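You operate a simulated robot arm through the tools that you are given. There is no shell and no other tool.

You run a simulated two-armed robot. Do the job below in one go: nothing can be reset, and whatever is moved stays where it is left.

## Task
Wind the purple strip into a firm roll.
Fine: free the pawl and put the drag on first; wind till the tray is empty; lock the pawl after.

The check looks at the end state, three seconds after you hand in, the way a careful person would. Anything else that was tipped, shoved, dropped, spilled or broken makes it a failure.

## Robot
Two 7-joint arms with fingered hands on one trunk that stands fixed in place. Base frame: the origin is at the foot of the trunk, x ahead of it, y to its left, z up. Readings come in m, rad, newtons and seconds.
The left shoulder is at [0.07, 0.139, 1.058], the right one opposite. With the tool pointing down near the work surface each hand reaches from about 0.44 to 0.82 m from the base axis, measured 20 degrees to its own side. Payload 3.9 kg a hand.
The TCP of each hand is the grasp point between the finger pads, 0.029 m short of the fingertips. In the tool frame z runs along the fingers and y along their closing line. Largest opening 0.1 m; the body of the gripper starts 0.034 m behind the TCP. The gripper is a hand of 5 fingers: y runs from the thumb to the fingers, the wrist lies at [-0.015, -0.105, -0.177] in the tool frame.
Orientation is that of the tool frame in the base frame, as a unit quaternion [x, y, z, w]. With the fingers straight down and the wrist toward the robot, the tool's x, y and z point along [0, 1, 0], [1, 0, 0] and [0, 0, -1] of the base frame.

## Interface
- The arms move only by the tool step_arm. It takes "left_deltas", "right_deltas" or both (then of equal length, played together; a hand with none holds still); each is a list of rows, each a list of 6 numbers: the shift along the base's x, y, z in m, then the turn, a rotation vector about the base's x, y, z in rad. In form: [[dx, dy, dz, ax, ay, az], ...]. A call has 1 to 20 rows; each row shifts and turns the commanded pose from where the row before left it. Each row takes 0.2 s and may step no farther than 0.05 m and 0.15 rad from the row before; otherwise, the whole call is refused. A pose out of reach is approached as far as the arm can. The call stops where the force on the tool passes 40 N (or 10 N more than at its start, if that is more) or the arm is blocked; 0.2 s more then pass. In this call time passes only in rows, and 0.2 s behind the last. It gives the time, the measured TCP pose, the force on the tool (base axes), the opening and the grip force at its end, in the units of the frame above (readings bear some noise), with the torque about the TCP (base axes, N m) and any sound that the robot's microphone picked up.
- Cameras (640 x 400 px; columns grow to the right, rows downward): "scene" is now at [0.1123, 0.0686, 1.4007]; the picture's right is [0.74, -0.67, 0.00], its down [-0.23, -0.25, -0.94] and it looks along [0.63, 0.70, -0.34] (base axes); focal length 306 px, centre (320, 200). "left" rides on the left gripper at [-0.066, -0.086, -0.121] in its tool frame; the picture's right is [-0.76, -0.31, 0.58], its down [0.59, -0.70, 0.40] and it looks along [0.28, 0.64, 0.71] (tool axes); focal length 247 px, centre (320, 200). "right" rides on the right gripper at [0.066, -0.086, -0.121] in its tool frame; the picture's right is [-0.76, 0.31, -0.58], its down [-0.59, -0.70, 0.40] and it looks along [-0.28, 0.64, 0.71] (tool axes); focal length 247 px, centre (320, 200).
- capture(camera): a new picture of that camera. The clock stands still meanwhile.
- lift_body(by): slides the trunk up (or, below 0, down) by that many m; the arms and the scene camera ride with it, the base frame stays. It gives what a move gives, with no picture.
- move_fingers(index, middle, ring, little, thumb_bend, thumb_turn, hand): sets how far each is bent, from 0 (flat) to 1 (curled in); at 0.3 the hand is open as for a grip, at 0.7 the pads meet at the TCP. One left out holds its place. A second passes; each finger stops where it meets its share of the squeeze, and holds until it gets a number again. It is the only way to open and close the hand. It gives what a move gives, with no picture; readings hold the bend of each and the force on index, middle, ring, little, thumb and palm. thumb_turn goes from beside the hand (0) to across from the fingers (1), as for a grip.
- head_to(pan, tilt): turns the head with the scene camera to pan (to the left, within 1.501 rad either way) and tilt (down, from -0.506 to 1.204), counted from straight ahead of the robot. It gives what a move gives.
- probe_pixels(camera, pixels): for up to 12 pixels [column, row] of the newest picture of that camera ("zoom" is the newest enlarged one), the place [x, y, z] in the base frame of the surface seen there, good to about 0.003 m. The clock stands still meanwhile.
- close_up(camera, box): a new picture of the part [left, top, right, bottom] of that camera's present view, enlarged. The clock stands still meanwhile.
- finish_job(): hands the job in; it is judged then, once.

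Leave the grippers open and the arms clear of the work at the hand-in unless told otherwise.

The tools are called after "Emit:" as a command line: name --argument value ..., lists and objects as JSON in quotes. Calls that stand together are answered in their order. step_arm: Moves the arms, as the interface text tells. Its arguments: {"type":"object","properties":{"left_deltas":{"type":"array","items":{"type":"array","items":{"type":"number"}}},"right_deltas":{"type":"array","items":{"type":"array","items":{"type":"number"}}}},"required":[]} The other tools are called the same way: lift_body (by) slides the trunk up or down; move_fingers (index, middle, ring, little, thumb_bend, thumb_turn, hand) moves the fingers one by one; head_to (pan, tilt) turns the head that bears the scene camera; capture (camera) takes a picture; probe_pixels (camera, pixels) gives the place of the surface under pixels of a picture; close_up (camera, box) takes an enlarged picture of a part of a camera's view; finish_job () hands the job in.

At the start:

```text
time: 0.0
left_eef_pos: [0.3002, 0.545, 1.2895]
left_ee_rot: [0.461, 0.888, 0.0, -0.001]
left_wrist_force: [-0.2, 0.1, -0.4]
left_ft_torque: [-0.03, 0.01, 0.01]
left_grip_width: 0.0997
left_gripper_force: 0.1
left_shape: jaw
left_bend: [0.3, 0.3, 0.3, 0.3, 0.3, 0.98]
left_finger forces: [0.0, 0.0, 0.1, 0.1, 0.0, 0.0]
right_eef_pos: [0.4674, 0.1339, 1.247]
right_ee_rot: [0.46, 0.888, 0.001, 0.0]
right_wrist_force: [0.3, 0.2, 0.5]
right_ft_torque: [-0.04, -0.02, -0.01]
right_grip_width: 0.0995
right_gripper_force: 0.1
right_shape: jaw
right_bend: [0.3, 0.3, 0.3, 0.3, 0.3, 0.98]
right_finger forces: [0.0, 0.0, 0.1, 0.1, 0.1, 0.1]
trunk travel left (down, up): [-0.7, 0.14]
head pan, tilt: [0.833, 0.346]
```

scene: 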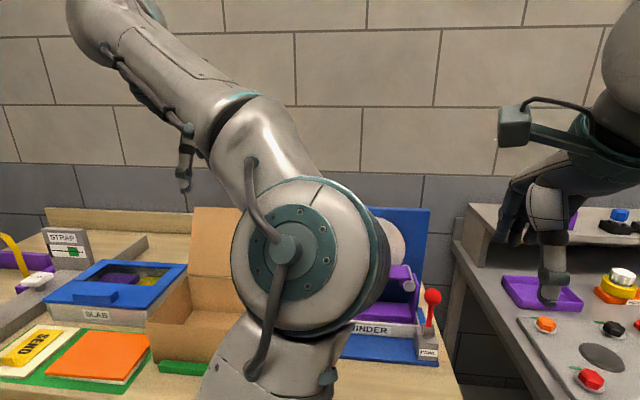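
right: 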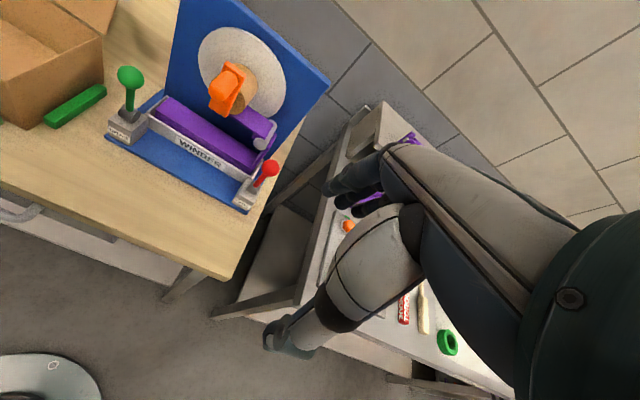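
left: 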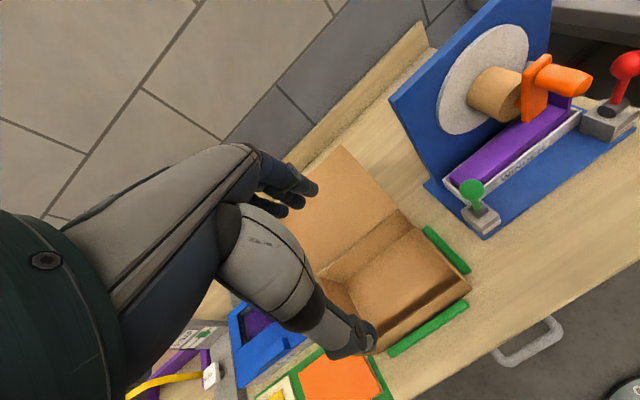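

The winder sits in the middle: blue board, grey disc with an orange crank, a purple strip in the tray, a green lever on the left and a red lever on the right. I'll take enlarged pictures of it from both hand cameras.

Emit:
close_up --camera "right" --box '[90, 0, 340, 220]'

Emit:
close_up --camera "left" --box '[380, 0, 640, 250]'

Emit:
close_up --camera "scene" --box '[330, 190, 460, 380]'

```text
1.82 times, centred on (215, 110) of right
```

zoom: 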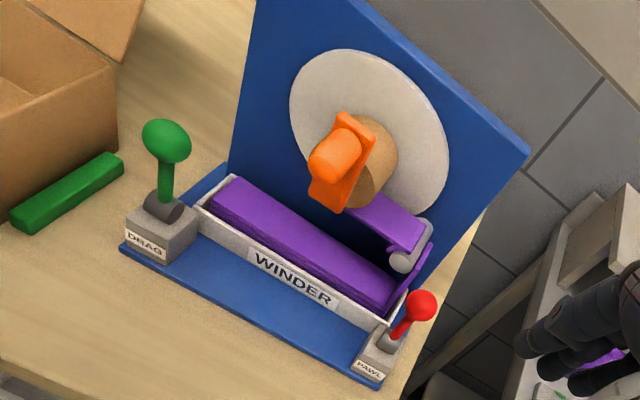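

```text
1.60 times, centred on (510, 125) of left
```

zoom: 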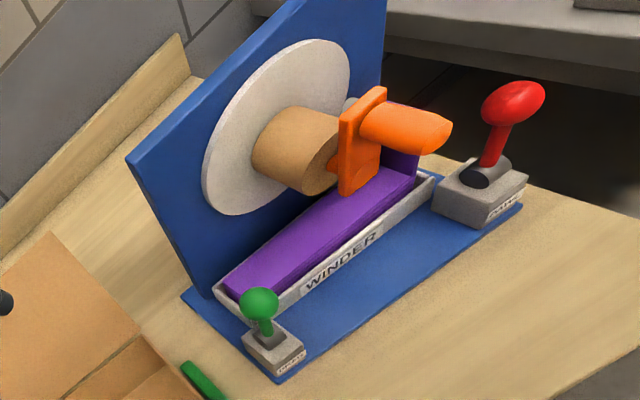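

```text
2.11 times, centred on (395, 285) of scene
```

zoom: 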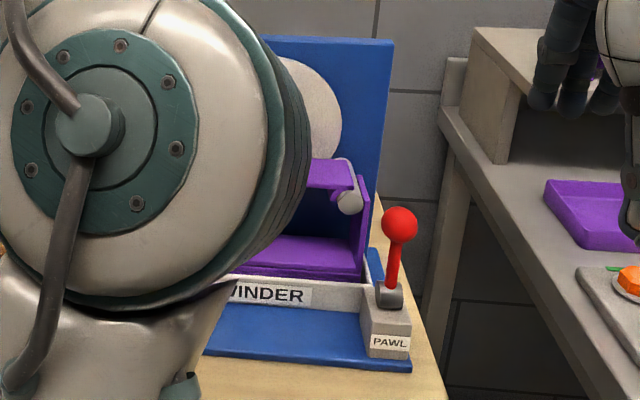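

I see the levers labelled DRAG (green) and PAWL (red). Next I'll probe the main points: the green ball, red ball, crank, disc, board and label in the right and left camera pictures.

Emit:
probe_pixels --camera "right" --pixels '[[130, 75], [131, 100], [127, 126], [112, 127], [222, 85], [230, 75], [225, 100], [245, 100], [262, 171], [268, 167], [240, 195], [215, 45]]'

Emit:
probe_pixels --camera "left" --pixels '[[471, 190], [565, 78], [545, 75], [533, 100], [510, 95], [450, 95], [627, 66], [606, 125], [500, 140], [440, 182], [486, 236], [392, 100]]'

```text
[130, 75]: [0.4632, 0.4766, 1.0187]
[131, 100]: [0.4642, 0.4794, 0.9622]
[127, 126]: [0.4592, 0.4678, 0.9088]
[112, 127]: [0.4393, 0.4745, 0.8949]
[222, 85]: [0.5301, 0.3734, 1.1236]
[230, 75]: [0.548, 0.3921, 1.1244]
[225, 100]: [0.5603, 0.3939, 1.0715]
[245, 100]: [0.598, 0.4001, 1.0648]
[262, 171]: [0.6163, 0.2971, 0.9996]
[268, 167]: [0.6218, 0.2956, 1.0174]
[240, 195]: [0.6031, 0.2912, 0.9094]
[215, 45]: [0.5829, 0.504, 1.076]
```

```text
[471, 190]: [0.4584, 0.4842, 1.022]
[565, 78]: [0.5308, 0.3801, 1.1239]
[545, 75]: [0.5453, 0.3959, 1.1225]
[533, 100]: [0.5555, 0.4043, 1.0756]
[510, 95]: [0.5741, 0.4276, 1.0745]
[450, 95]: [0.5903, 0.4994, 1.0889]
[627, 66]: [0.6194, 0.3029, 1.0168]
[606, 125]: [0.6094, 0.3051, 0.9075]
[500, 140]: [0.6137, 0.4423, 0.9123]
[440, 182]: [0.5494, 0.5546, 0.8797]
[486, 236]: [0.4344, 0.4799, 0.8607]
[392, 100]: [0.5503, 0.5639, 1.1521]
```

The winder stands turned about 40–50° from my base axes. I need better geometry, so I'll retake the left close-up of it and probe it.

Emit:
close_up --camera "left" --box '[380, 0, 640, 250]'

Emit:
probe_pixels --camera "zoom" --pixels '[[215, 175], [320, 60], [240, 205], [260, 80], [335, 85], [140, 165], [370, 30], [355, 150], [380, 95], [350, 185], [440, 135], [370, 130]]'

Emit:
probe_pixels --camera "zoom" --pixels '[[318, 170], [280, 125], [300, 120], [420, 115], [395, 150], [257, 303], [264, 328], [280, 345], [513, 100], [500, 140], [488, 170], [475, 205]]'

```text
1.60 times, centred on (510, 125) of left
```

zoom: 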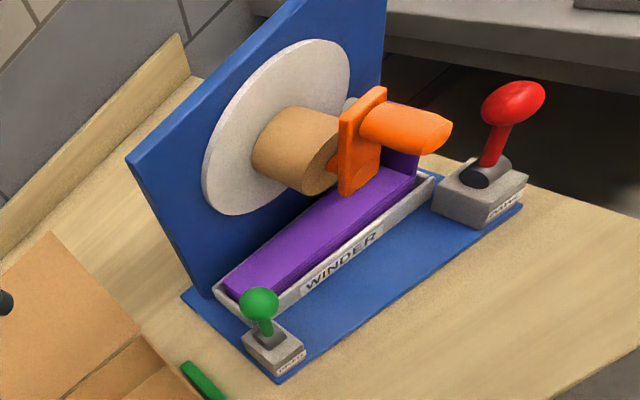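

```text
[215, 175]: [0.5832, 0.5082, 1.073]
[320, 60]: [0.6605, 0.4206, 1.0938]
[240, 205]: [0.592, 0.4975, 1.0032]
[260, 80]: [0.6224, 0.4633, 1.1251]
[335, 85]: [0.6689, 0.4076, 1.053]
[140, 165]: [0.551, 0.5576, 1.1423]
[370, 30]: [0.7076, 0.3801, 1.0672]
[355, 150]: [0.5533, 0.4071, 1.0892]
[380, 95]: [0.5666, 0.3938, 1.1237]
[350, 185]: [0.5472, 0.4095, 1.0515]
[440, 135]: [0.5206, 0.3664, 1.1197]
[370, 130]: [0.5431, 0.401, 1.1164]
```

```text
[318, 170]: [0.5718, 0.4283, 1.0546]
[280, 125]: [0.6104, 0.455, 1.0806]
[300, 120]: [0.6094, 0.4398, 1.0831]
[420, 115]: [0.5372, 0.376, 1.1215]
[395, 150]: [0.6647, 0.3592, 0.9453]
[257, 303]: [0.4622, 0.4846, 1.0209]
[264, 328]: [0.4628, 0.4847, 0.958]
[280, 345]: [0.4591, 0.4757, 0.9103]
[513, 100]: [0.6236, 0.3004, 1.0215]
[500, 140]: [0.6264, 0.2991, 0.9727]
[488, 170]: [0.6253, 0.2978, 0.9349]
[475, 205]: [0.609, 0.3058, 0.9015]
```

From the probes I get a winder frame: u ≈ (0.65, −0.76), running right along the strip, and n ≈ (0.76, 0.65), into the board. The hub axis is near z 1.05 and the crank knob near z 1.105. Next I'll zoom tightly on the two levers and the roller to read their states.

Emit:
close_up --camera "right" --box '[100, 55, 180, 155]'

Emit:
close_up --camera "right" --box '[200, 100, 300, 220]'

Emit:
close_up --camera "left" --box '[540, 30, 640, 150]'

Emit:
close_up --camera "left" --box '[430, 160, 530, 250]'

Emit:
close_up --camera "scene" --box '[380, 250, 460, 380]'

```text
4.00 times, centred on (140, 105) of right
```

zoom: 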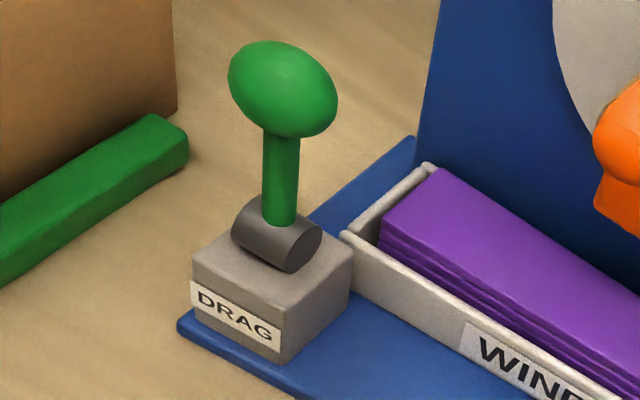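

```text
3.33 times, centred on (250, 160) of right
```

zoom: 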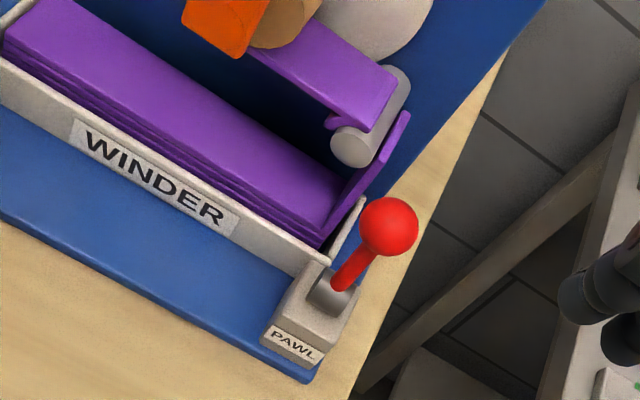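

```text
3.33 times, centred on (590, 90) of left
```

zoom: 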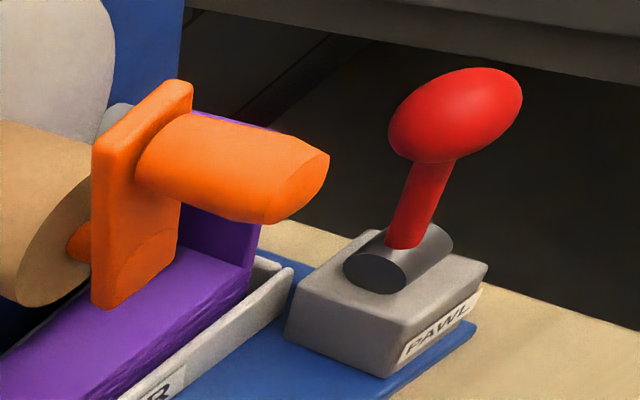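

```text
4.44 times, centred on (480, 205) of left
```

zoom: 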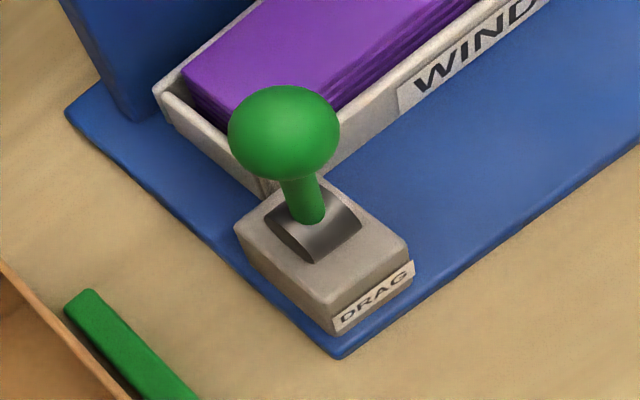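

```text
3.08 times, centred on (420, 315) of scene
```

zoom: 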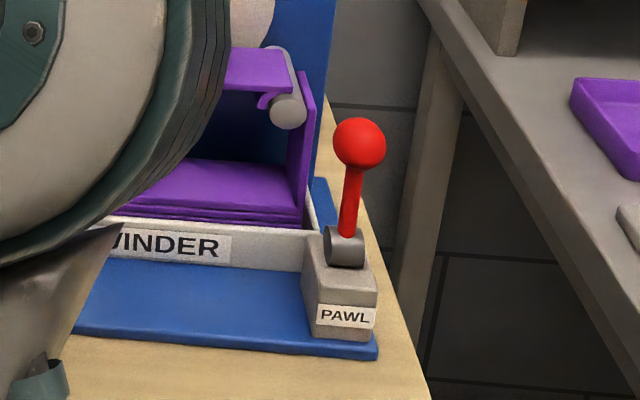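

The strip rises from the tray's right end, passes the grey roller and runs left to the hub. I need to know whether it meets the hub at the top or the bottom, which sets the winding direction, so I'll enlarge that area in the right camera and probe the strip, roller and lever blocks.

Emit:
close_up --camera "right" --box '[200, 50, 300, 170]'

Emit:
close_up --camera "right" --box '[195, 60, 280, 150]'

```text
3.33 times, centred on (250, 110) of right
```

zoom: 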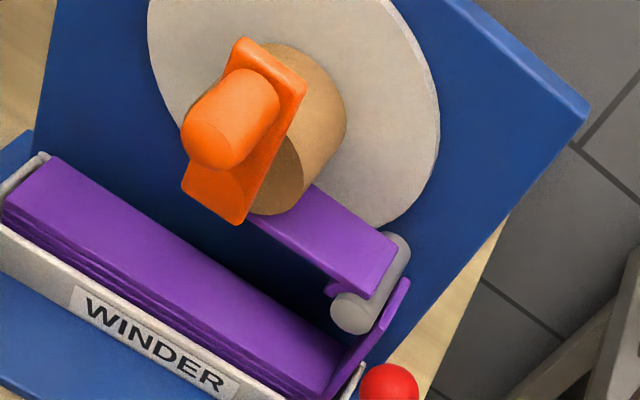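

```text
4.44 times, centred on (238, 105) of right
```

zoom: 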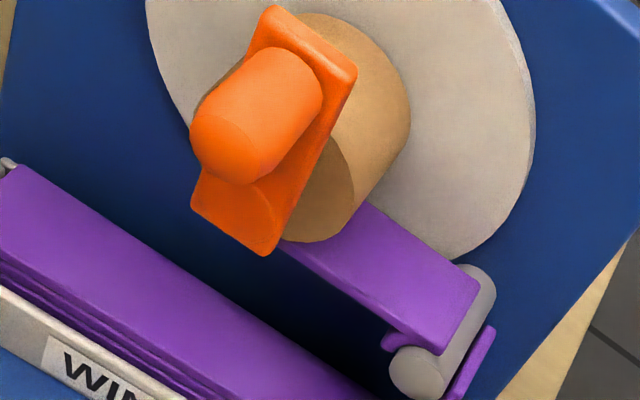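

The strip seems to run under the hub. I'll probe the strip, roller, hub and crank in this zoom.

Emit:
probe_pixels --camera "zoom" --pixels '[[345, 235], [400, 265], [450, 290], [418, 372], [340, 185], [318, 238], [275, 12], [265, 250], [200, 200], [212, 150], [262, 80], [340, 80]]'

Emit:
probe_pixels --camera "zoom" --pixels '[[300, 250], [480, 350], [400, 342], [480, 290], [245, 175], [195, 135], [305, 75], [395, 120], [245, 225], [440, 150], [60, 230], [300, 380]]'

```text
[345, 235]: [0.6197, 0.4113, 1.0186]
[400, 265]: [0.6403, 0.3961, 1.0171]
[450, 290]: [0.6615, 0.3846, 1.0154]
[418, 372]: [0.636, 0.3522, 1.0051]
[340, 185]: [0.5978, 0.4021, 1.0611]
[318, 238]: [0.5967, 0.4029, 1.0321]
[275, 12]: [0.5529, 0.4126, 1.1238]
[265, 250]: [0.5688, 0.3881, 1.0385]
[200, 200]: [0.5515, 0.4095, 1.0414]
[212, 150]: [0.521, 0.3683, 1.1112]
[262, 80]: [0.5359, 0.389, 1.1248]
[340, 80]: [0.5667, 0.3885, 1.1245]
```

```text
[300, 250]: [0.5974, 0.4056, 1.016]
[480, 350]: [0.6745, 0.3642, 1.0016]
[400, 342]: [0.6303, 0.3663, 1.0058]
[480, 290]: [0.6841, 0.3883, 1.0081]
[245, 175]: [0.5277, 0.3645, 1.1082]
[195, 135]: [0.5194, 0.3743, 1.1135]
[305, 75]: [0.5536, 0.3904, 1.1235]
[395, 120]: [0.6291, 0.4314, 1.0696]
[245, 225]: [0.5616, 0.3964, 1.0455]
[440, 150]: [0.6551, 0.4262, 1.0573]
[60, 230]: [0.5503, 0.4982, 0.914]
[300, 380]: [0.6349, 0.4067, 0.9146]
```

The strip passes under the hub at z≈1.017 and the hub centre is about 1.05. So the crank has to turn clockwise as seen from my side, with the knob going from the top to the right and then down. Before moving anything I'll look around with the head to see what is near the arms.

Emit:
head_to --pan -0.3 --tilt 0.6

Emit:
capture --camera "scene"

```text
time: 1.4
left_eef_pos: [0.3, 0.546, 1.2904]
left_ee_rot: [0.46, 0.888, 0.001, 0.0]
left_wrist_force: [-0.7, 0.2, 0.2]
left_ft_torque: [-0.01, 0.0, 0.02]
left_grip_width: 0.0997
left_gripper_force: 0.0
left_shape: jaw
left_bend: [0.3, 0.3, 0.3, 0.3, 0.3, 0.98]
left_finger forces: [0.1, 0.0, 0.1, 0.0, 0.1, 0.1]
right_eef_pos: [0.4683, 0.1337, 1.2478]
right_ee_rot: [0.46, 0.888, 0.001, 0.0]
right_wrist_force: [0.2, -0.5, -0.4]
right_ft_torque: [0.0, -0.01, -0.03]
right_grip_width: 0.0997
right_gripper_force: 0.0
right_shape: jaw
right_bend: [0.3, 0.3, 0.3, 0.3, 0.3, 0.98]
right_finger forces: [0.1, 0.1, 0.0, 0.0, 0.0, 0.0]
trunk travel left (down, up): [-0.7, 0.14]
head pan, tilt: [-0.3, 0.6]
```

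```text
taken
```

scene: 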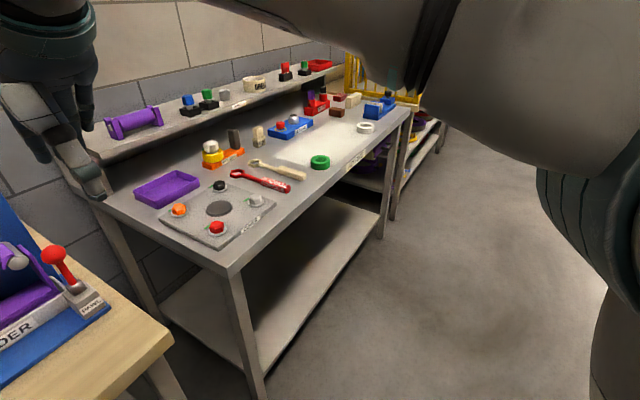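

The right table stands ahead of me, well below the right arm. I'll draw the right arm back and to the right at its present height, so it clears the winder.

Emit:
step_arm --right_deltas '[[-0.012, -0.04, 0.003, 0, 0, 0], [-0.012, -0.04, 0.003, 0, 0, 0], [-0.012, -0.04, 0.003, 0, 0, 0], [-0.012, -0.04, 0.003, 0, 0, 0], [-0.012, -0.04, 0.003, 0, 0, 0], [-0.012, -0.04, 0.003, 0, 0, 0], [-0.012, -0.04, 0.003, 0, 0, 0], [-0.012, -0.04, 0.003, 0, 0, 0], [-0.012, -0.04, 0.003, 0, 0, 0], [-0.012, -0.04, 0.003, 0, 0, 0]]'

Emit:
head_to --pan 0.7 --tilt 0.5

Emit:
capture --camera "scene"

Emit:
capture --camera "left"

```text
time: 3.6
left_eef_pos: [0.2997, 0.5446, 1.2906]
left_ee_rot: [0.46, 0.888, 0.001, -0.001]
left_wrist_force: [-0.3, -0.4, 0.3]
left_ft_torque: [0.0, 0.03, 0.0]
left_grip_width: 0.0999
left_gripper_force: 0.1
left_shape: jaw
left_bend: [0.3, 0.3, 0.3, 0.3, 0.3, 0.98]
left_finger forces: [0.0, 0.0, 0.0, 0.0, 0.0, 0.0]
right_eef_pos: [0.3455, -0.269, 1.2775]
right_ee_rot: [0.46, 0.888, 0.001, 0.001]
right_wrist_force: [0.0, 0.3, -0.5]
right_ft_torque: [0.0, 0.0, 0.01]
right_grip_width: 0.1002
right_gripper_force: 0.2
right_shape: jaw
right_bend: [0.3, 0.3, 0.3, 0.3, 0.3, 0.98]
right_finger forces: [0.1, 0.0, 0.0, 0.1, 0.0, 0.0]
trunk travel left (down, up): [-0.7, 0.14]
head pan, tilt: [-0.3, 0.6]
```

```text
time: 4.8
left_eef_pos: [0.3014, 0.5437, 1.29]
left_ee_rot: [0.46, 0.888, 0.0, 0.0]
left_wrist_force: [0.7, 0.4, -0.3]
left_ft_torque: [-0.01, 0.0, 0.01]
left_grip_width: 0.0997
left_gripper_force: 0.1
left_shape: jaw
left_bend: [0.3, 0.3, 0.3, 0.3, 0.3, 0.98]
left_finger forces: [0.0, 0.0, 0.0, 0.0, 0.0, 0.1]
right_eef_pos: [0.3465, -0.2658, 1.2776]
right_ee_rot: [0.461, 0.888, 0.001, 0.001]
right_wrist_force: [0.2, -0.1, 0.3]
right_ft_torque: [-0.02, 0.01, 0.01]
right_grip_width: 0.0998
right_gripper_force: 0.1
right_shape: jaw
right_bend: [0.3, 0.3, 0.3, 0.3, 0.3, 0.98]
right_finger forces: [0.0, 0.1, 0.0, 0.1, 0.1, 0.0]
trunk travel left (down, up): [-0.7, 0.14]
head pan, tilt: [0.7, 0.499]
```

```text
taken
```

scene: 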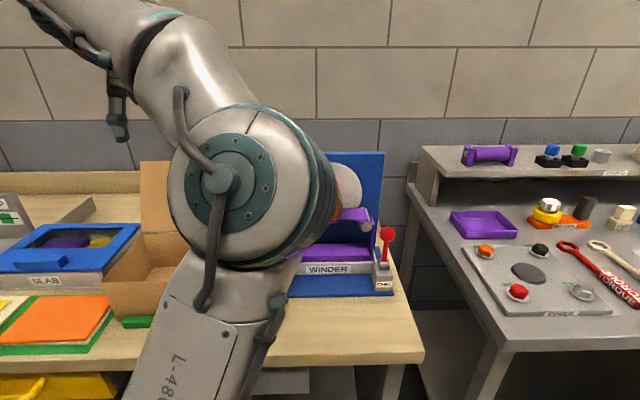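

```text
taken
```

left: 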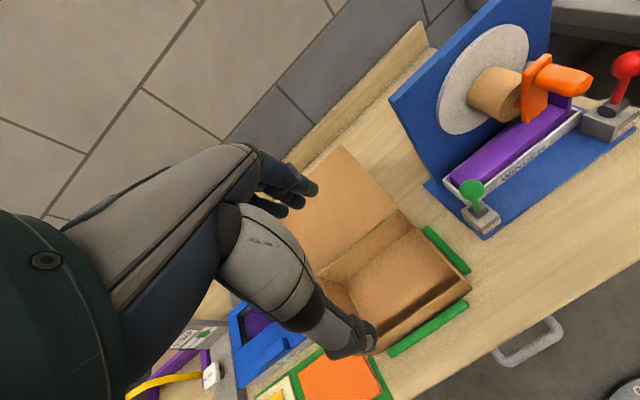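

The left elbow hangs between my camera and the winder, and the carton is to the left of the green lever. I'll probe the carton edges and the elbow to know the clearances.

Emit:
probe_pixels --camera "left" --pixels '[[342, 148], [400, 208], [300, 215], [468, 290], [425, 228], [440, 250], [390, 350], [380, 335], [330, 290], [300, 200], [283, 205], [365, 335]]'

Emit:
probe_pixels --camera "scene" --pixels '[[240, 180], [240, 110], [240, 265], [310, 200], [220, 290], [190, 340], [117, 130], [160, 30]]'

```text
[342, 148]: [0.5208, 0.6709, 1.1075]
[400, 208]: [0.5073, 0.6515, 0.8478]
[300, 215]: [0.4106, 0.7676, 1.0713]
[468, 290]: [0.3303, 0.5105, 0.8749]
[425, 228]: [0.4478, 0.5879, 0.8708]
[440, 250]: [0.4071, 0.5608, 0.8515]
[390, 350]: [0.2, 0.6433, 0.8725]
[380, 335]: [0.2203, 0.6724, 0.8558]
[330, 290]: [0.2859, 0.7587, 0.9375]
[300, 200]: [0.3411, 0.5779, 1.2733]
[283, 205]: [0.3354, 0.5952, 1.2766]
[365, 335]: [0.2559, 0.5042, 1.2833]
```

```text
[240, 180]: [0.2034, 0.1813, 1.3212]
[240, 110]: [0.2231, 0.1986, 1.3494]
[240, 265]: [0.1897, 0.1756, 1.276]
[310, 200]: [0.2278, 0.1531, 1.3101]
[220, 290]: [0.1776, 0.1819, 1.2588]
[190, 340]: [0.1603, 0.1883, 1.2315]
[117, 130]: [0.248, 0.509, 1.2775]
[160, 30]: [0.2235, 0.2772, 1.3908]
```

The carton rim is below about 0.95 and its back flap is around (0.52, 0.67), clear of the green lever at about (0.469, 0.488). I'll bring the left hand above the green ball, aligning its closing line with the winder's normal, and stop well above it.

Emit:
step_arm --left_deltas '[[0.0336, -0.0113, -0.02, 0, 0, 0.0186], [0.0336, -0.0113, -0.025, 0, 0, 0.0186], [0.0336, -0.0113, -0.025, 0, 0, 0.0186], [0.0336, -0.0113, -0.03, 0, 0, 0.0186], [0.0336, -0.0113, -0.03, 0, 0, 0.0186]]'

Emit:
capture --camera "scene"

Emit:
capture --camera "left"

```text
time: 6.0
left_eef_pos: [0.4695, 0.4888, 1.1612]
left_ee_rot: [0.417, 0.909, 0.0, -0.001]
left_wrist_force: [-0.3, -0.5, 0.7]
left_ft_torque: [0.0, -0.01, 0.0]
left_grip_width: 0.0999
left_gripper_force: 0.1
left_shape: jaw
left_bend: [0.3, 0.3, 0.3, 0.3, 0.3, 0.98]
left_finger forces: [0.0, 0.0, 0.1, 0.0, 0.1, 0.0]
right_eef_pos: [0.3477, -0.2665, 1.2768]
right_ee_rot: [0.46, 0.888, 0.0, 0.0]
right_wrist_force: [0.6, 0.0, -0.4]
right_ft_torque: [-0.05, 0.01, -0.03]
right_grip_width: 0.0998
right_gripper_force: 0.1
right_shape: jaw
right_bend: [0.3, 0.3, 0.3, 0.3, 0.3, 0.98]
right_finger forces: [0.0, 0.0, 0.1, 0.0, 0.1, 0.1]
trunk travel left (down, up): [-0.7, 0.14]
head pan, tilt: [0.7, 0.499]
```

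```text
taken
```

scene: 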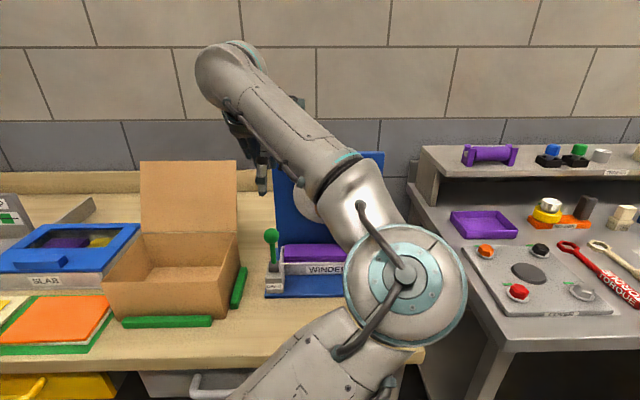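

```text
taken
```

left: 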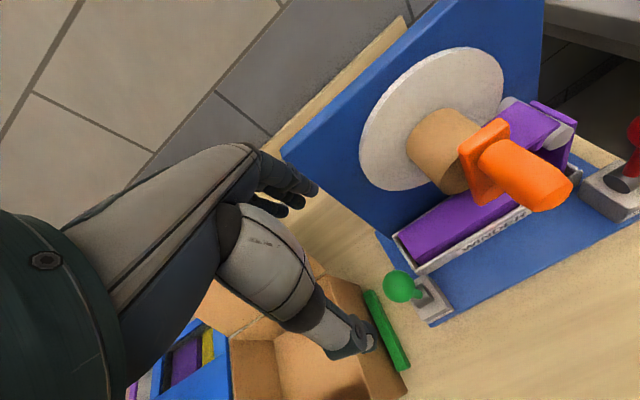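

The green ball sits at (402, 287) in the left picture, which is about where I expect it straight below the grasp point. I'll zoom on the left fingers to learn how wide the hand is.

Emit:
close_up --camera "left" --box '[200, 130, 440, 370]'

Emit:
close_up --camera "scene" --box '[190, 60, 360, 310]'

```text
1.67 times, centred on (320, 250) of left
```

zoom: 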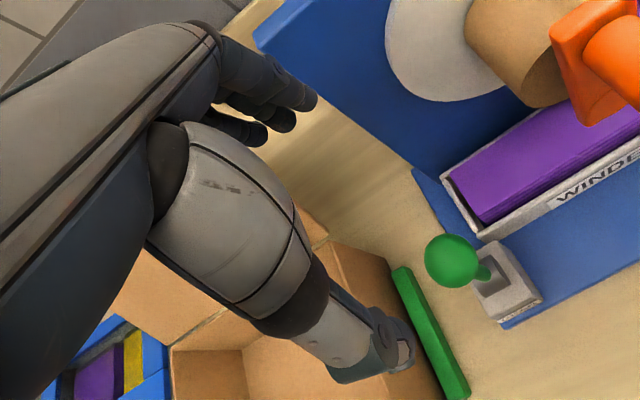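

```text
1.60 times, centred on (275, 185) of scene
```

zoom: 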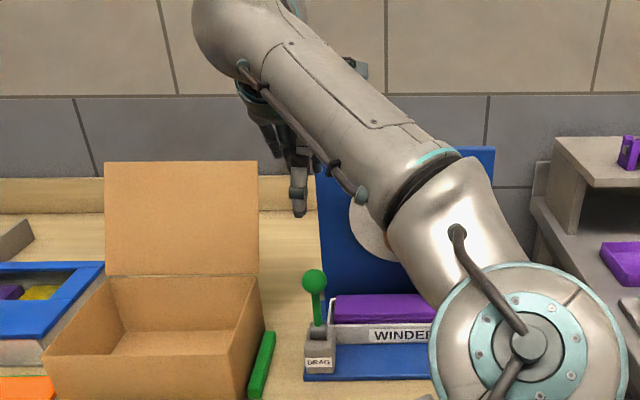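

I'll probe the fingertip and thumb-tip points in the left picture to find the finger spread in the tool frame.

Emit:
capture --camera "left"

Emit:
probe_pixels --camera "left" --pixels '[[314, 190], [300, 178], [302, 203], [285, 211], [278, 170], [371, 340], [355, 345], [330, 350], [345, 310], [402, 287], [415, 300], [255, 200]]'

```text
taken
```

left: 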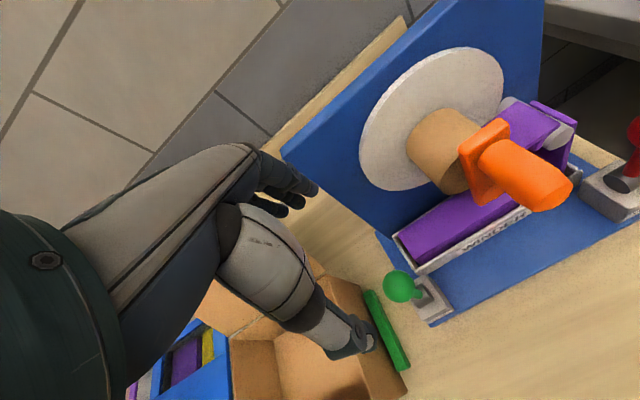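

```text
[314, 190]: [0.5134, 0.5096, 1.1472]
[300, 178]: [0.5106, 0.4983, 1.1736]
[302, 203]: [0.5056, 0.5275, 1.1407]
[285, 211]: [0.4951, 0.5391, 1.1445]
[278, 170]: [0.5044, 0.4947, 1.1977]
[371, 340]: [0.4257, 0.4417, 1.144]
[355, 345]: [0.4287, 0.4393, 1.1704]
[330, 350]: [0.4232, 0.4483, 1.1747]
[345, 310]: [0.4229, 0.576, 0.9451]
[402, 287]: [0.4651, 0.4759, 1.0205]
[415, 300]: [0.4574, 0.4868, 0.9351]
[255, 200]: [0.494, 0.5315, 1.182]
```

The fingers span roughly 0.02 m to one side and 0.05 m to the other. For the green lever there's free room, so I'll lower the open hand to straddle the ball with thumb on my side and fingers on the board side, to z≈1.0.

Emit:
step_arm --left_deltas '[[0, 0, -0.04, 0, 0, 0], [0, 0, -0.04, 0, 0, 0], [0, 0, -0.04, 0, 0, 0], [0, 0, -0.036, 0, 0, 0]]'

Emit:
capture --camera "left"

Emit:
capture --camera "scene"

```text
time: 7.0
left_eef_pos: [0.4721, 0.4879, 1.0021]
left_ee_rot: [0.417, 0.909, -0.001, -0.001]
left_wrist_force: [0.3, 0.4, -0.1]
left_ft_torque: [0.0, 0.02, 0.03]
left_grip_width: 0.0998
left_gripper_force: 0.0
left_shape: jaw
left_bend: [0.3, 0.3, 0.3, 0.3, 0.3, 0.98]
left_finger forces: [0.0, 0.0, 0.0, 0.0, 0.0, 0.1]
right_eef_pos: [0.3465, -0.2678, 1.2774]
right_ee_rot: [0.46, 0.888, -0.001, -0.001]
right_wrist_force: [1.0, -0.5, 0.5]
right_ft_torque: [-0.02, 0.01, -0.02]
right_grip_width: 0.0997
right_gripper_force: 0.0
right_shape: jaw
right_bend: [0.3, 0.3, 0.3, 0.3, 0.3, 0.98]
right_finger forces: [0.1, 0.1, 0.0, 0.0, 0.1, 0.0]
trunk travel left (down, up): [-0.7, 0.14]
head pan, tilt: [0.7, 0.499]
```

```text
taken
```

left: 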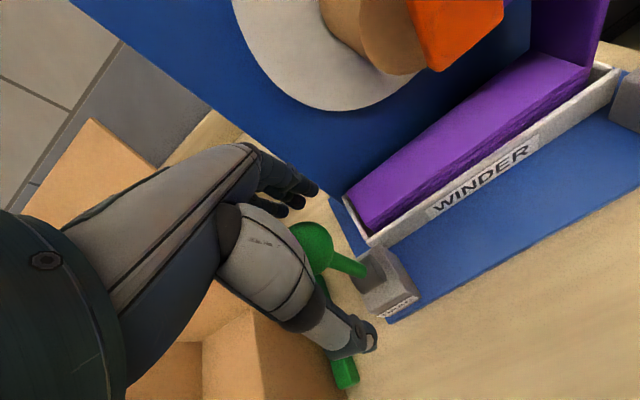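

```text
taken
```

scene: 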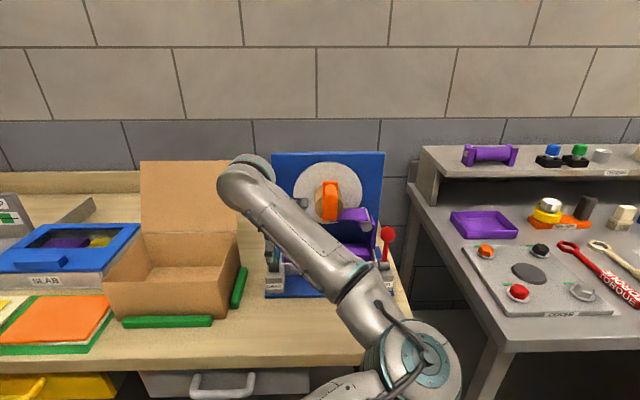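

The green ball is centred between thumb and fingers at (312, 247), with no contact force. I'll close the hand to a loose cage of about 0.05 m around the ball before trying the lever.

Emit:
move_fingers --hand "left" --index 0.5 --middle 0.5 --ring 0.5 --little 0.5 --thumb_bend 0.5

Emit:
capture --camera "left"

```text
time: 8.0
left_eef_pos: [0.4706, 0.4878, 1.0021]
left_ee_rot: [0.417, 0.909, 0.0, 0.0]
left_wrist_force: [-0.6, 0.2, 0.4]
left_ft_torque: [0.03, -0.02, 0.01]
left_grip_width: 0.0506
left_gripper_force: 0.2
left_shape: fingers
left_bend: [0.5, 0.5, 0.5, 0.5, 0.5, 0.98]
left_finger forces: [0.1, 0.1, 0.1, 0.1, 0.0, 0.0]
right_eef_pos: [0.3458, -0.2661, 1.2777]
right_ee_rot: [0.46, 0.888, 0.001, -0.001]
right_wrist_force: [-0.3, 0.2, 1.0]
right_ft_torque: [-0.01, 0.01, 0.0]
right_grip_width: 0.0997
right_gripper_force: 0.0
right_shape: jaw
right_bend: [0.3, 0.3, 0.3, 0.3, 0.3, 0.98]
right_finger forces: [0.0, 0.0, 0.0, 0.0, 0.0, 0.0]
trunk travel left (down, up): [-0.7, 0.14]
head pan, tilt: [0.7, 0.499]
```

```text
taken
```

left: 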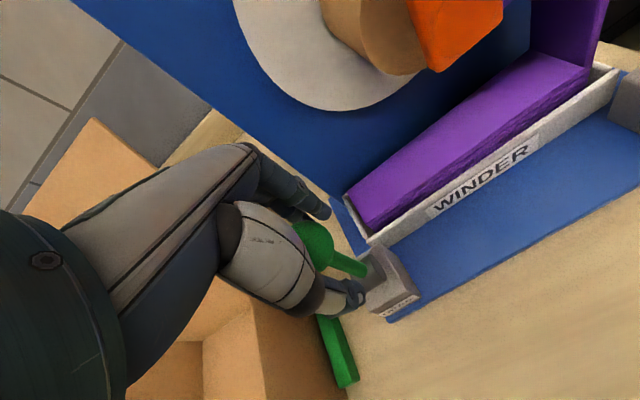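

The ball is caged with a few millimetres of play. I'll nudge the hand toward my side (−n) by 0.02 m in small steps and watch the force.

Emit:
step_arm --left_deltas '[[-0.0038, -0.00325, 0, 0, 0, 0], [-0.0038, -0.00325, 0, 0, 0, 0], [-0.0038, -0.00325, 0, 0, 0, 0], [-0.0038, -0.00325, 0, 0, 0, 0]]'

Emit:
capture --camera "left"

```text
time: 9.0
left_eef_pos: [0.4535, 0.4763, 1.0033]
left_ee_rot: [0.418, 0.909, -0.001, 0.001]
left_wrist_force: [2.2, 0.5, 1.3]
left_ft_torque: [0.03, -0.03, -0.01]
left_grip_width: 0.0514
left_gripper_force: 1.0
left_shape: fingers
left_bend: [0.49, 0.5, 0.5, 0.5, 0.5, 0.98]
left_finger forces: [1.4, 0.1, 0.0, 0.0, 0.0, 0.0]
right_eef_pos: [0.3466, -0.2667, 1.2778]
right_ee_rot: [0.46, 0.888, 0.001, 0.0]
right_wrist_force: [-0.2, 0.0, 0.2]
right_ft_torque: [-0.04, 0.01, 0.04]
right_grip_width: 0.0998
right_gripper_force: 0.0
right_shape: jaw
right_bend: [0.3, 0.3, 0.3, 0.3, 0.3, 0.98]
right_finger forces: [0.1, 0.1, 0.0, 0.0, 0.0, 0.0]
trunk travel left (down, up): [-0.7, 0.14]
head pan, tilt: [0.7, 0.499]
```

```text
taken
```

left: 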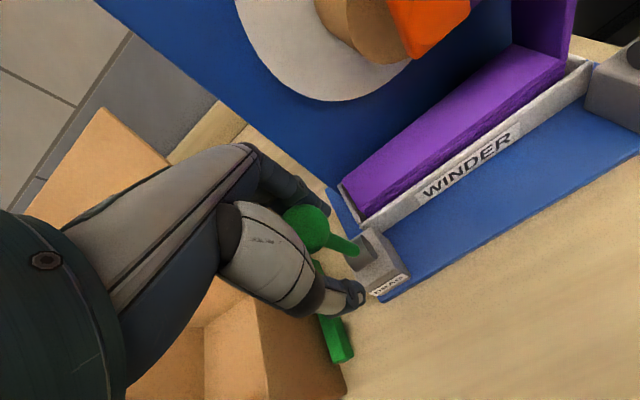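

The index now presses the ball lightly (1.4 N). I'll continue 0.02 m toward my side.

Emit:
step_arm --left_deltas '[[-0.0038, -0.00325, 0, 0, 0, 0], [-0.0038, -0.00325, 0, 0, 0, 0], [-0.0038, -0.00325, 0, 0, 0, 0], [-0.0038, -0.00325, 0, 0, 0, 0]]'

Emit:
capture --camera "left"

```text
time: 10.0
left_eef_pos: [0.4384, 0.4634, 1.0038]
left_ee_rot: [0.418, 0.908, 0.0, 0.001]
left_wrist_force: [-0.3, 0.6, -1.3]
left_ft_torque: [0.03, 0.01, -0.01]
left_grip_width: 0.0511
left_gripper_force: 0.5
left_shape: fingers
left_bend: [0.5, 0.5, 0.5, 0.5, 0.5, 0.98]
left_finger forces: [0.6, 0.0, 0.0, 0.1, 0.1, 0.0]
right_eef_pos: [0.3464, -0.2664, 1.2773]
right_ee_rot: [0.46, 0.888, 0.001, 0.0]
right_wrist_force: [-0.1, 0.4, -0.5]
right_ft_torque: [-0.02, -0.01, -0.02]
right_grip_width: 0.0999
right_gripper_force: 0.1
right_shape: jaw
right_bend: [0.3, 0.3, 0.3, 0.3, 0.3, 0.98]
right_finger forces: [0.1, 0.0, 0.0, 0.1, 0.1, 0.0]
trunk travel left (down, up): [-0.7, 0.14]
head pan, tilt: [0.7, 0.499]
```

```text
taken
```

left: 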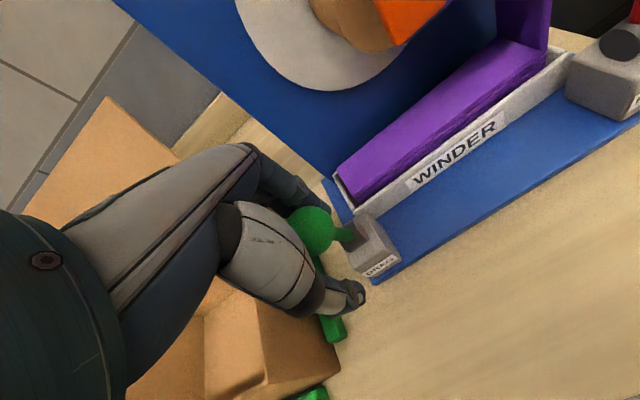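

The lever follows toward me with little force. I'll go on another 0.02 m.

Emit:
step_arm --left_deltas '[[-0.0038, -0.00325, -0.001, 0, 0, 0], [-0.0038, -0.00325, -0.001, 0, 0, 0], [-0.0038, -0.00325, -0.002, 0, 0, 0], [-0.0038, -0.00325, -0.002, 0, 0, 0]]'

Emit:
capture --camera "left"

```text
time: 11.0
left_eef_pos: [0.4226, 0.4507, 0.9973]
left_ee_rot: [0.418, 0.908, -0.001, -0.001]
left_wrist_force: [0.2, 0.1, 0.3]
left_ft_torque: [-0.01, 0.0, -0.01]
left_grip_width: 0.0509
left_gripper_force: 0.2
left_shape: fingers
left_bend: [0.5, 0.5, 0.5, 0.5, 0.5, 0.98]
left_finger forces: [0.5, 0.0, 0.1, 0.1, 0.0, 0.1]
right_eef_pos: [0.3463, -0.266, 1.2772]
right_ee_rot: [0.46, 0.888, 0.001, 0.0]
right_wrist_force: [-0.5, 0.3, 0.4]
right_ft_torque: [-0.03, -0.04, -0.01]
right_grip_width: 0.0998
right_gripper_force: 0.0
right_shape: jaw
right_bend: [0.3, 0.3, 0.3, 0.3, 0.3, 0.98]
right_finger forces: [0.1, 0.0, 0.1, 0.1, 0.0, 0.0]
trunk travel left (down, up): [-0.7, 0.14]
head pan, tilt: [0.7, 0.499]
```

```text
taken
```

left: 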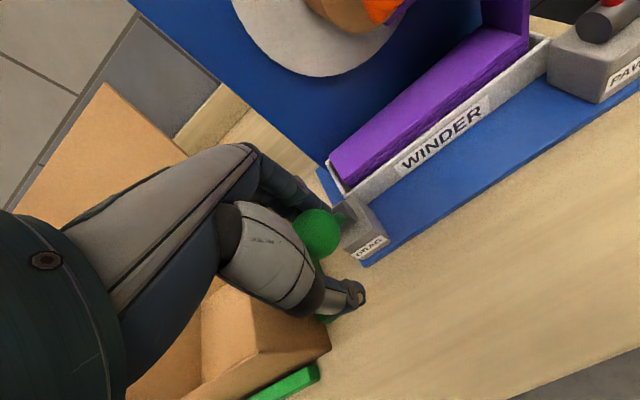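

The lever still follows with no resistance. The carton corner is visible at (265, 350), so before going further I'll check how near it is, along with the lever pose.

Emit:
probe_pixels --camera "left" --pixels '[[262, 348], [328, 345], [220, 300], [320, 235], [345, 220], [372, 230], [350, 295], [318, 200], [290, 380], [335, 318]]'

Emit:
close_up --camera "left" --box '[240, 150, 440, 350]'

```text
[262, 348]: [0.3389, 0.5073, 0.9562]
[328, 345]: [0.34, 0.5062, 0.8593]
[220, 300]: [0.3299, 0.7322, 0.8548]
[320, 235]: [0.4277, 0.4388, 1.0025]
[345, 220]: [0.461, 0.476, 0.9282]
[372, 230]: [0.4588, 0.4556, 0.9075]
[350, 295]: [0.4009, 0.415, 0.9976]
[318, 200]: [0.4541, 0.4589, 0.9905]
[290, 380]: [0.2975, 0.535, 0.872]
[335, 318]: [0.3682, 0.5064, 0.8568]
```

```text
2.00 times, centred on (340, 250) of left
```

zoom: 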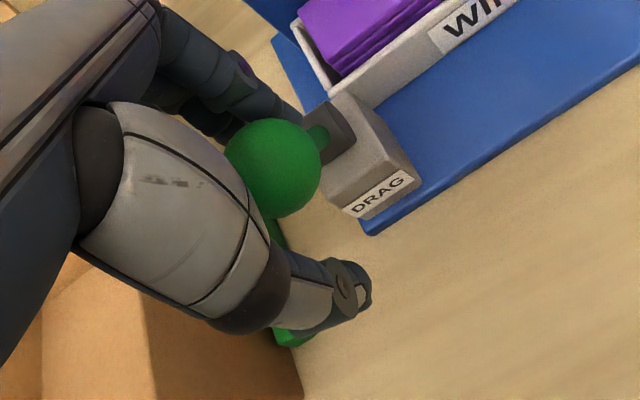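

The ball has swung about 0.055 m toward me (roughly 38°) and the carton corner is 0.08 m off. I'll continue along the arc in small steps, looking for the end of travel.

Emit:
step_arm --left_deltas '[[-0.0034, -0.0029, -0.003, 0, 0, 0], [-0.0034, -0.0029, -0.003, 0, 0, 0], [-0.0034, -0.0029, -0.003, 0, 0, 0]]'

Emit:
close_up --camera "left" --box '[240, 150, 440, 350]'

```text
time: 11.8
left_eef_pos: [0.4132, 0.4411, 0.9898]
left_ee_rot: [0.418, 0.909, 0.002, 0.0]
left_wrist_force: [2.7, 1.6, 5.6]
left_ft_torque: [0.18, -0.25, 0.0]
left_grip_width: 0.0554
left_gripper_force: 2.9
left_shape: fingers
left_bend: [0.46, 0.5, 0.5, 0.5, 0.5, 0.98]
left_finger forces: [6.0, 0.0, 0.0, 0.0, 0.0, 0.1]
right_eef_pos: [0.3464, -0.2667, 1.2781]
right_ee_rot: [0.46, 0.888, 0.0, 0.0]
right_wrist_force: [-0.3, -0.6, 0.8]
right_ft_torque: [0.02, -0.01, -0.01]
right_grip_width: 0.1
right_gripper_force: 0.1
right_shape: jaw
right_bend: [0.3, 0.3, 0.3, 0.3, 0.3, 0.98]
right_finger forces: [0.0, 0.0, 0.0, 0.0, 0.0, 0.0]
trunk travel left (down, up): [-0.7, 0.14]
head pan, tilt: [0.7, 0.499]
```

```text
2.00 times, centred on (340, 250) of left
```

zoom: 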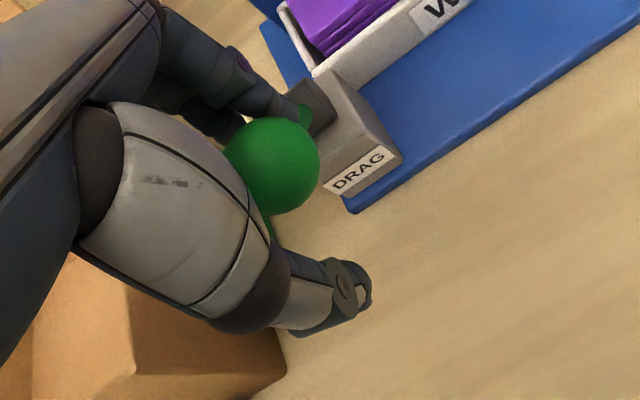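

The force rose to 6 N, so this is the end of travel on my side, with the lever tilted about 40° toward me. I'll back off a little to see whether it stays there.

Emit:
step_arm --left_deltas '[[0.0038, 0.00325, 0.003, 0, 0, 0], [0.0038, 0.00325, 0.003, 0, 0, 0]]'

Emit:
close_up --camera "left" --box '[240, 150, 440, 350]'

Emit:
capture --camera "scene"

```text
time: 12.4
left_eef_pos: [0.4201, 0.4481, 0.9955]
left_ee_rot: [0.418, 0.908, 0.0, 0.001]
left_wrist_force: [0.1, 0.5, 0.4]
left_ft_torque: [0.0, 0.03, -0.01]
left_grip_width: 0.0506
left_gripper_force: 0.1
left_shape: fingers
left_bend: [0.5, 0.5, 0.5, 0.5, 0.5, 0.98]
left_finger forces: [0.0, 0.1, 0.0, 0.0, 0.0, 0.0]
right_eef_pos: [0.3468, -0.2674, 1.2783]
right_ee_rot: [0.461, 0.888, 0.0, 0.0]
right_wrist_force: [0.7, -0.1, 0.3]
right_ft_torque: [0.0, 0.0, -0.03]
right_grip_width: 0.0996
right_gripper_force: 0.0
right_shape: jaw
right_bend: [0.3, 0.3, 0.3, 0.3, 0.3, 0.98]
right_finger forces: [0.1, 0.1, 0.0, 0.0, 0.0, 0.0]
trunk travel left (down, up): [-0.7, 0.14]
head pan, tilt: [0.7, 0.499]
```

```text
2.00 times, centred on (340, 250) of left
```

zoom: 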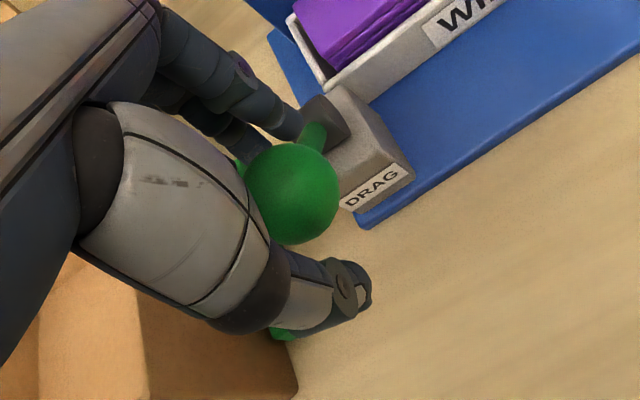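

```text
taken
```

scene: 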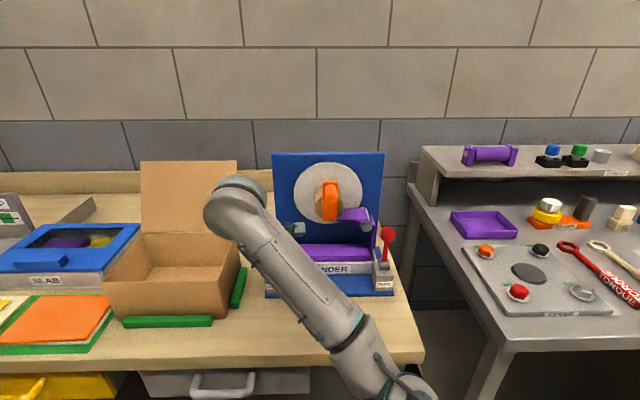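

The lever stays where I put it. I'll open the hand and lift straight up clear of the green ball.

Emit:
move_fingers --hand "left" --index 0.3 --middle 0.3 --ring 0.3 --little 0.3 --thumb_bend 0.3

Emit:
step_arm --left_deltas '[[0, 0, 0.04, 0, 0, 0], [0, 0, 0.045, 0, 0, 0], [0, 0, 0.045, 0, 0, 0], [0, 0, 0.045, 0, 0, 0], [0, 0, 0.045, 0, 0, 0]]'

Emit:
capture --camera "left"

Emit:
capture --camera "scene"

```text
time: 13.4
left_eef_pos: [0.4196, 0.4478, 0.9941]
left_ee_rot: [0.418, 0.908, 0.0, 0.0]
left_wrist_force: [-0.1, 0.4, 0.0]
left_ft_torque: [0.0, 0.03, 0.04]
left_grip_width: 0.0984
left_gripper_force: 0.1
left_shape: fingers
left_bend: [0.3, 0.3, 0.3, 0.3, 0.3, 0.98]
left_finger forces: [0.0, 0.0, 0.0, 0.0, 0.0, 0.0]
right_eef_pos: [0.3457, -0.2668, 1.2781]
right_ee_rot: [0.46, 0.888, 0.001, 0.001]
right_wrist_force: [0.6, -0.4, 0.2]
right_ft_torque: [-0.02, 0.0, 0.02]
right_grip_width: 0.0997
right_gripper_force: 0.0
right_shape: jaw
right_bend: [0.3, 0.3, 0.3, 0.3, 0.3, 0.98]
right_finger forces: [0.0, 0.1, 0.1, 0.0, 0.0, 0.0]
trunk travel left (down, up): [-0.7, 0.14]
head pan, tilt: [0.7, 0.499]
```

```text
time: 14.6
left_eef_pos: [0.4196, 0.4454, 1.2145]
left_ee_rot: [0.417, 0.909, 0.001, 0.0]
left_wrist_force: [-0.1, 0.4, 0.7]
left_ft_torque: [-0.02, 0.01, 0.03]
left_grip_width: 0.0985
left_gripper_force: 0.1
left_shape: fingers
left_bend: [0.3, 0.3, 0.3, 0.3, 0.3, 0.98]
left_finger forces: [0.0, 0.1, 0.0, 0.0, 0.1, 0.0]
right_eef_pos: [0.3449, -0.2681, 1.2786]
right_ee_rot: [0.46, 0.888, 0.0, 0.0]
right_wrist_force: [0.2, 0.1, 1.0]
right_ft_torque: [-0.01, 0.0, 0.0]
right_grip_width: 0.1
right_gripper_force: 0.0
right_shape: jaw
right_bend: [0.3, 0.3, 0.3, 0.3, 0.3, 0.98]
right_finger forces: [0.0, 0.0, 0.0, 0.0, 0.1, 0.0]
trunk travel left (down, up): [-0.7, 0.14]
head pan, tilt: [0.7, 0.499]
```

```text
taken
```

left: 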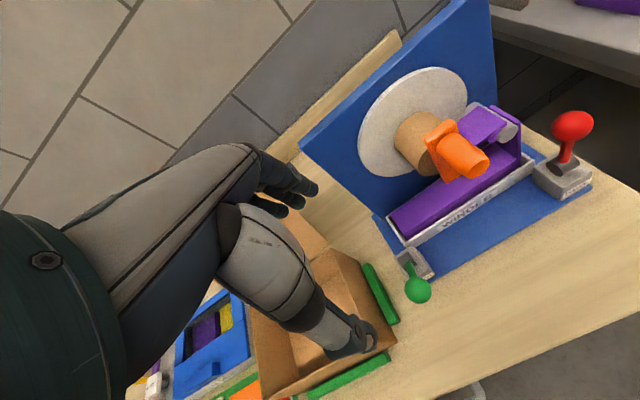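

```text
taken
```

scene: 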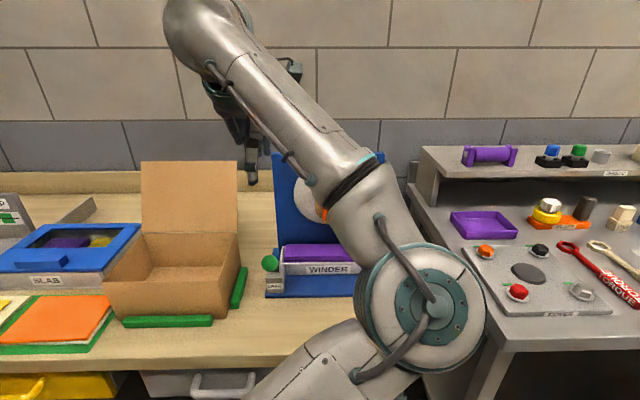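

The green lever stays pulled. For the red lever only the index should reach behind the ball, since the strip and roller are close by. I'll curl the middle, ring and little fingers and look at the shape.

Emit:
move_fingers --hand "left" --middle 1.0 --ring 1.0 --little 1.0

Emit:
close_up --camera "left" --box '[160, 110, 440, 390]'

Emit:
close_up --camera "scene" --box '[180, 60, 340, 220]'

```text
time: 15.6
left_eef_pos: [0.4219, 0.4456, 1.2145]
left_ee_rot: [0.418, 0.909, -0.001, 0.0]
left_wrist_force: [0.5, -0.2, -0.8]
left_ft_torque: [-0.01, 0.01, 0.0]
left_grip_width: 0.0985
left_gripper_force: 0.0
left_shape: fingers
left_bend: [0.3, 1.0, 1.0, 1.0, 0.3, 0.98]
left_finger forces: [0.0, 0.0, 0.0, 0.0, 0.0, 0.0]
right_eef_pos: [0.3471, -0.267, 1.2769]
right_ee_rot: [0.46, 0.888, 0.0, 0.001]
right_wrist_force: [0.1, -0.6, 0.7]
right_ft_torque: [-0.02, -0.04, 0.01]
right_grip_width: 0.0999
right_gripper_force: 0.1
right_shape: jaw
right_bend: [0.3, 0.3, 0.3, 0.3, 0.3, 0.98]
right_finger forces: [0.0, 0.1, 0.0, 0.1, 0.0, 0.1]
trunk travel left (down, up): [-0.7, 0.14]
head pan, tilt: [0.7, 0.499]
```

```text
1.43 times, centred on (300, 250) of left
```

zoom: 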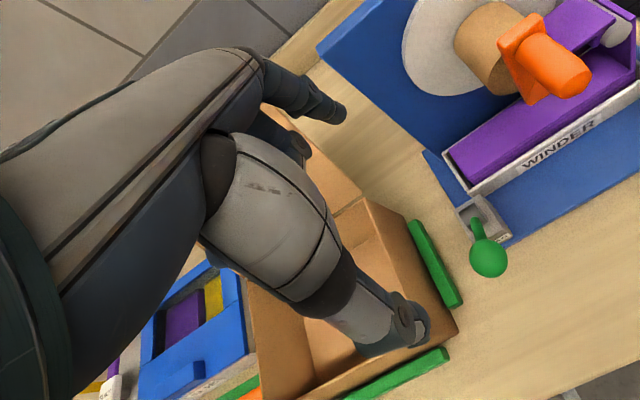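

```text
2.50 times, centred on (260, 140) of scene
```

zoom: 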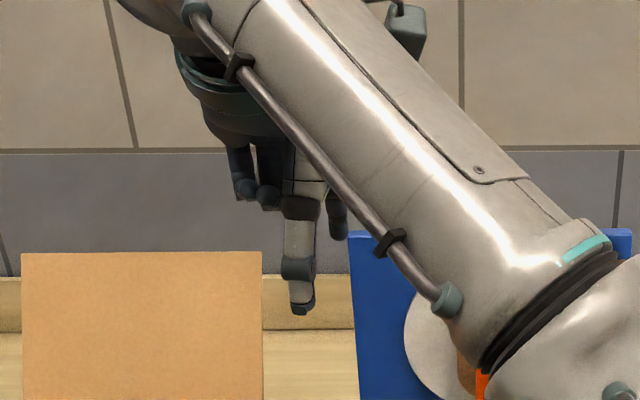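

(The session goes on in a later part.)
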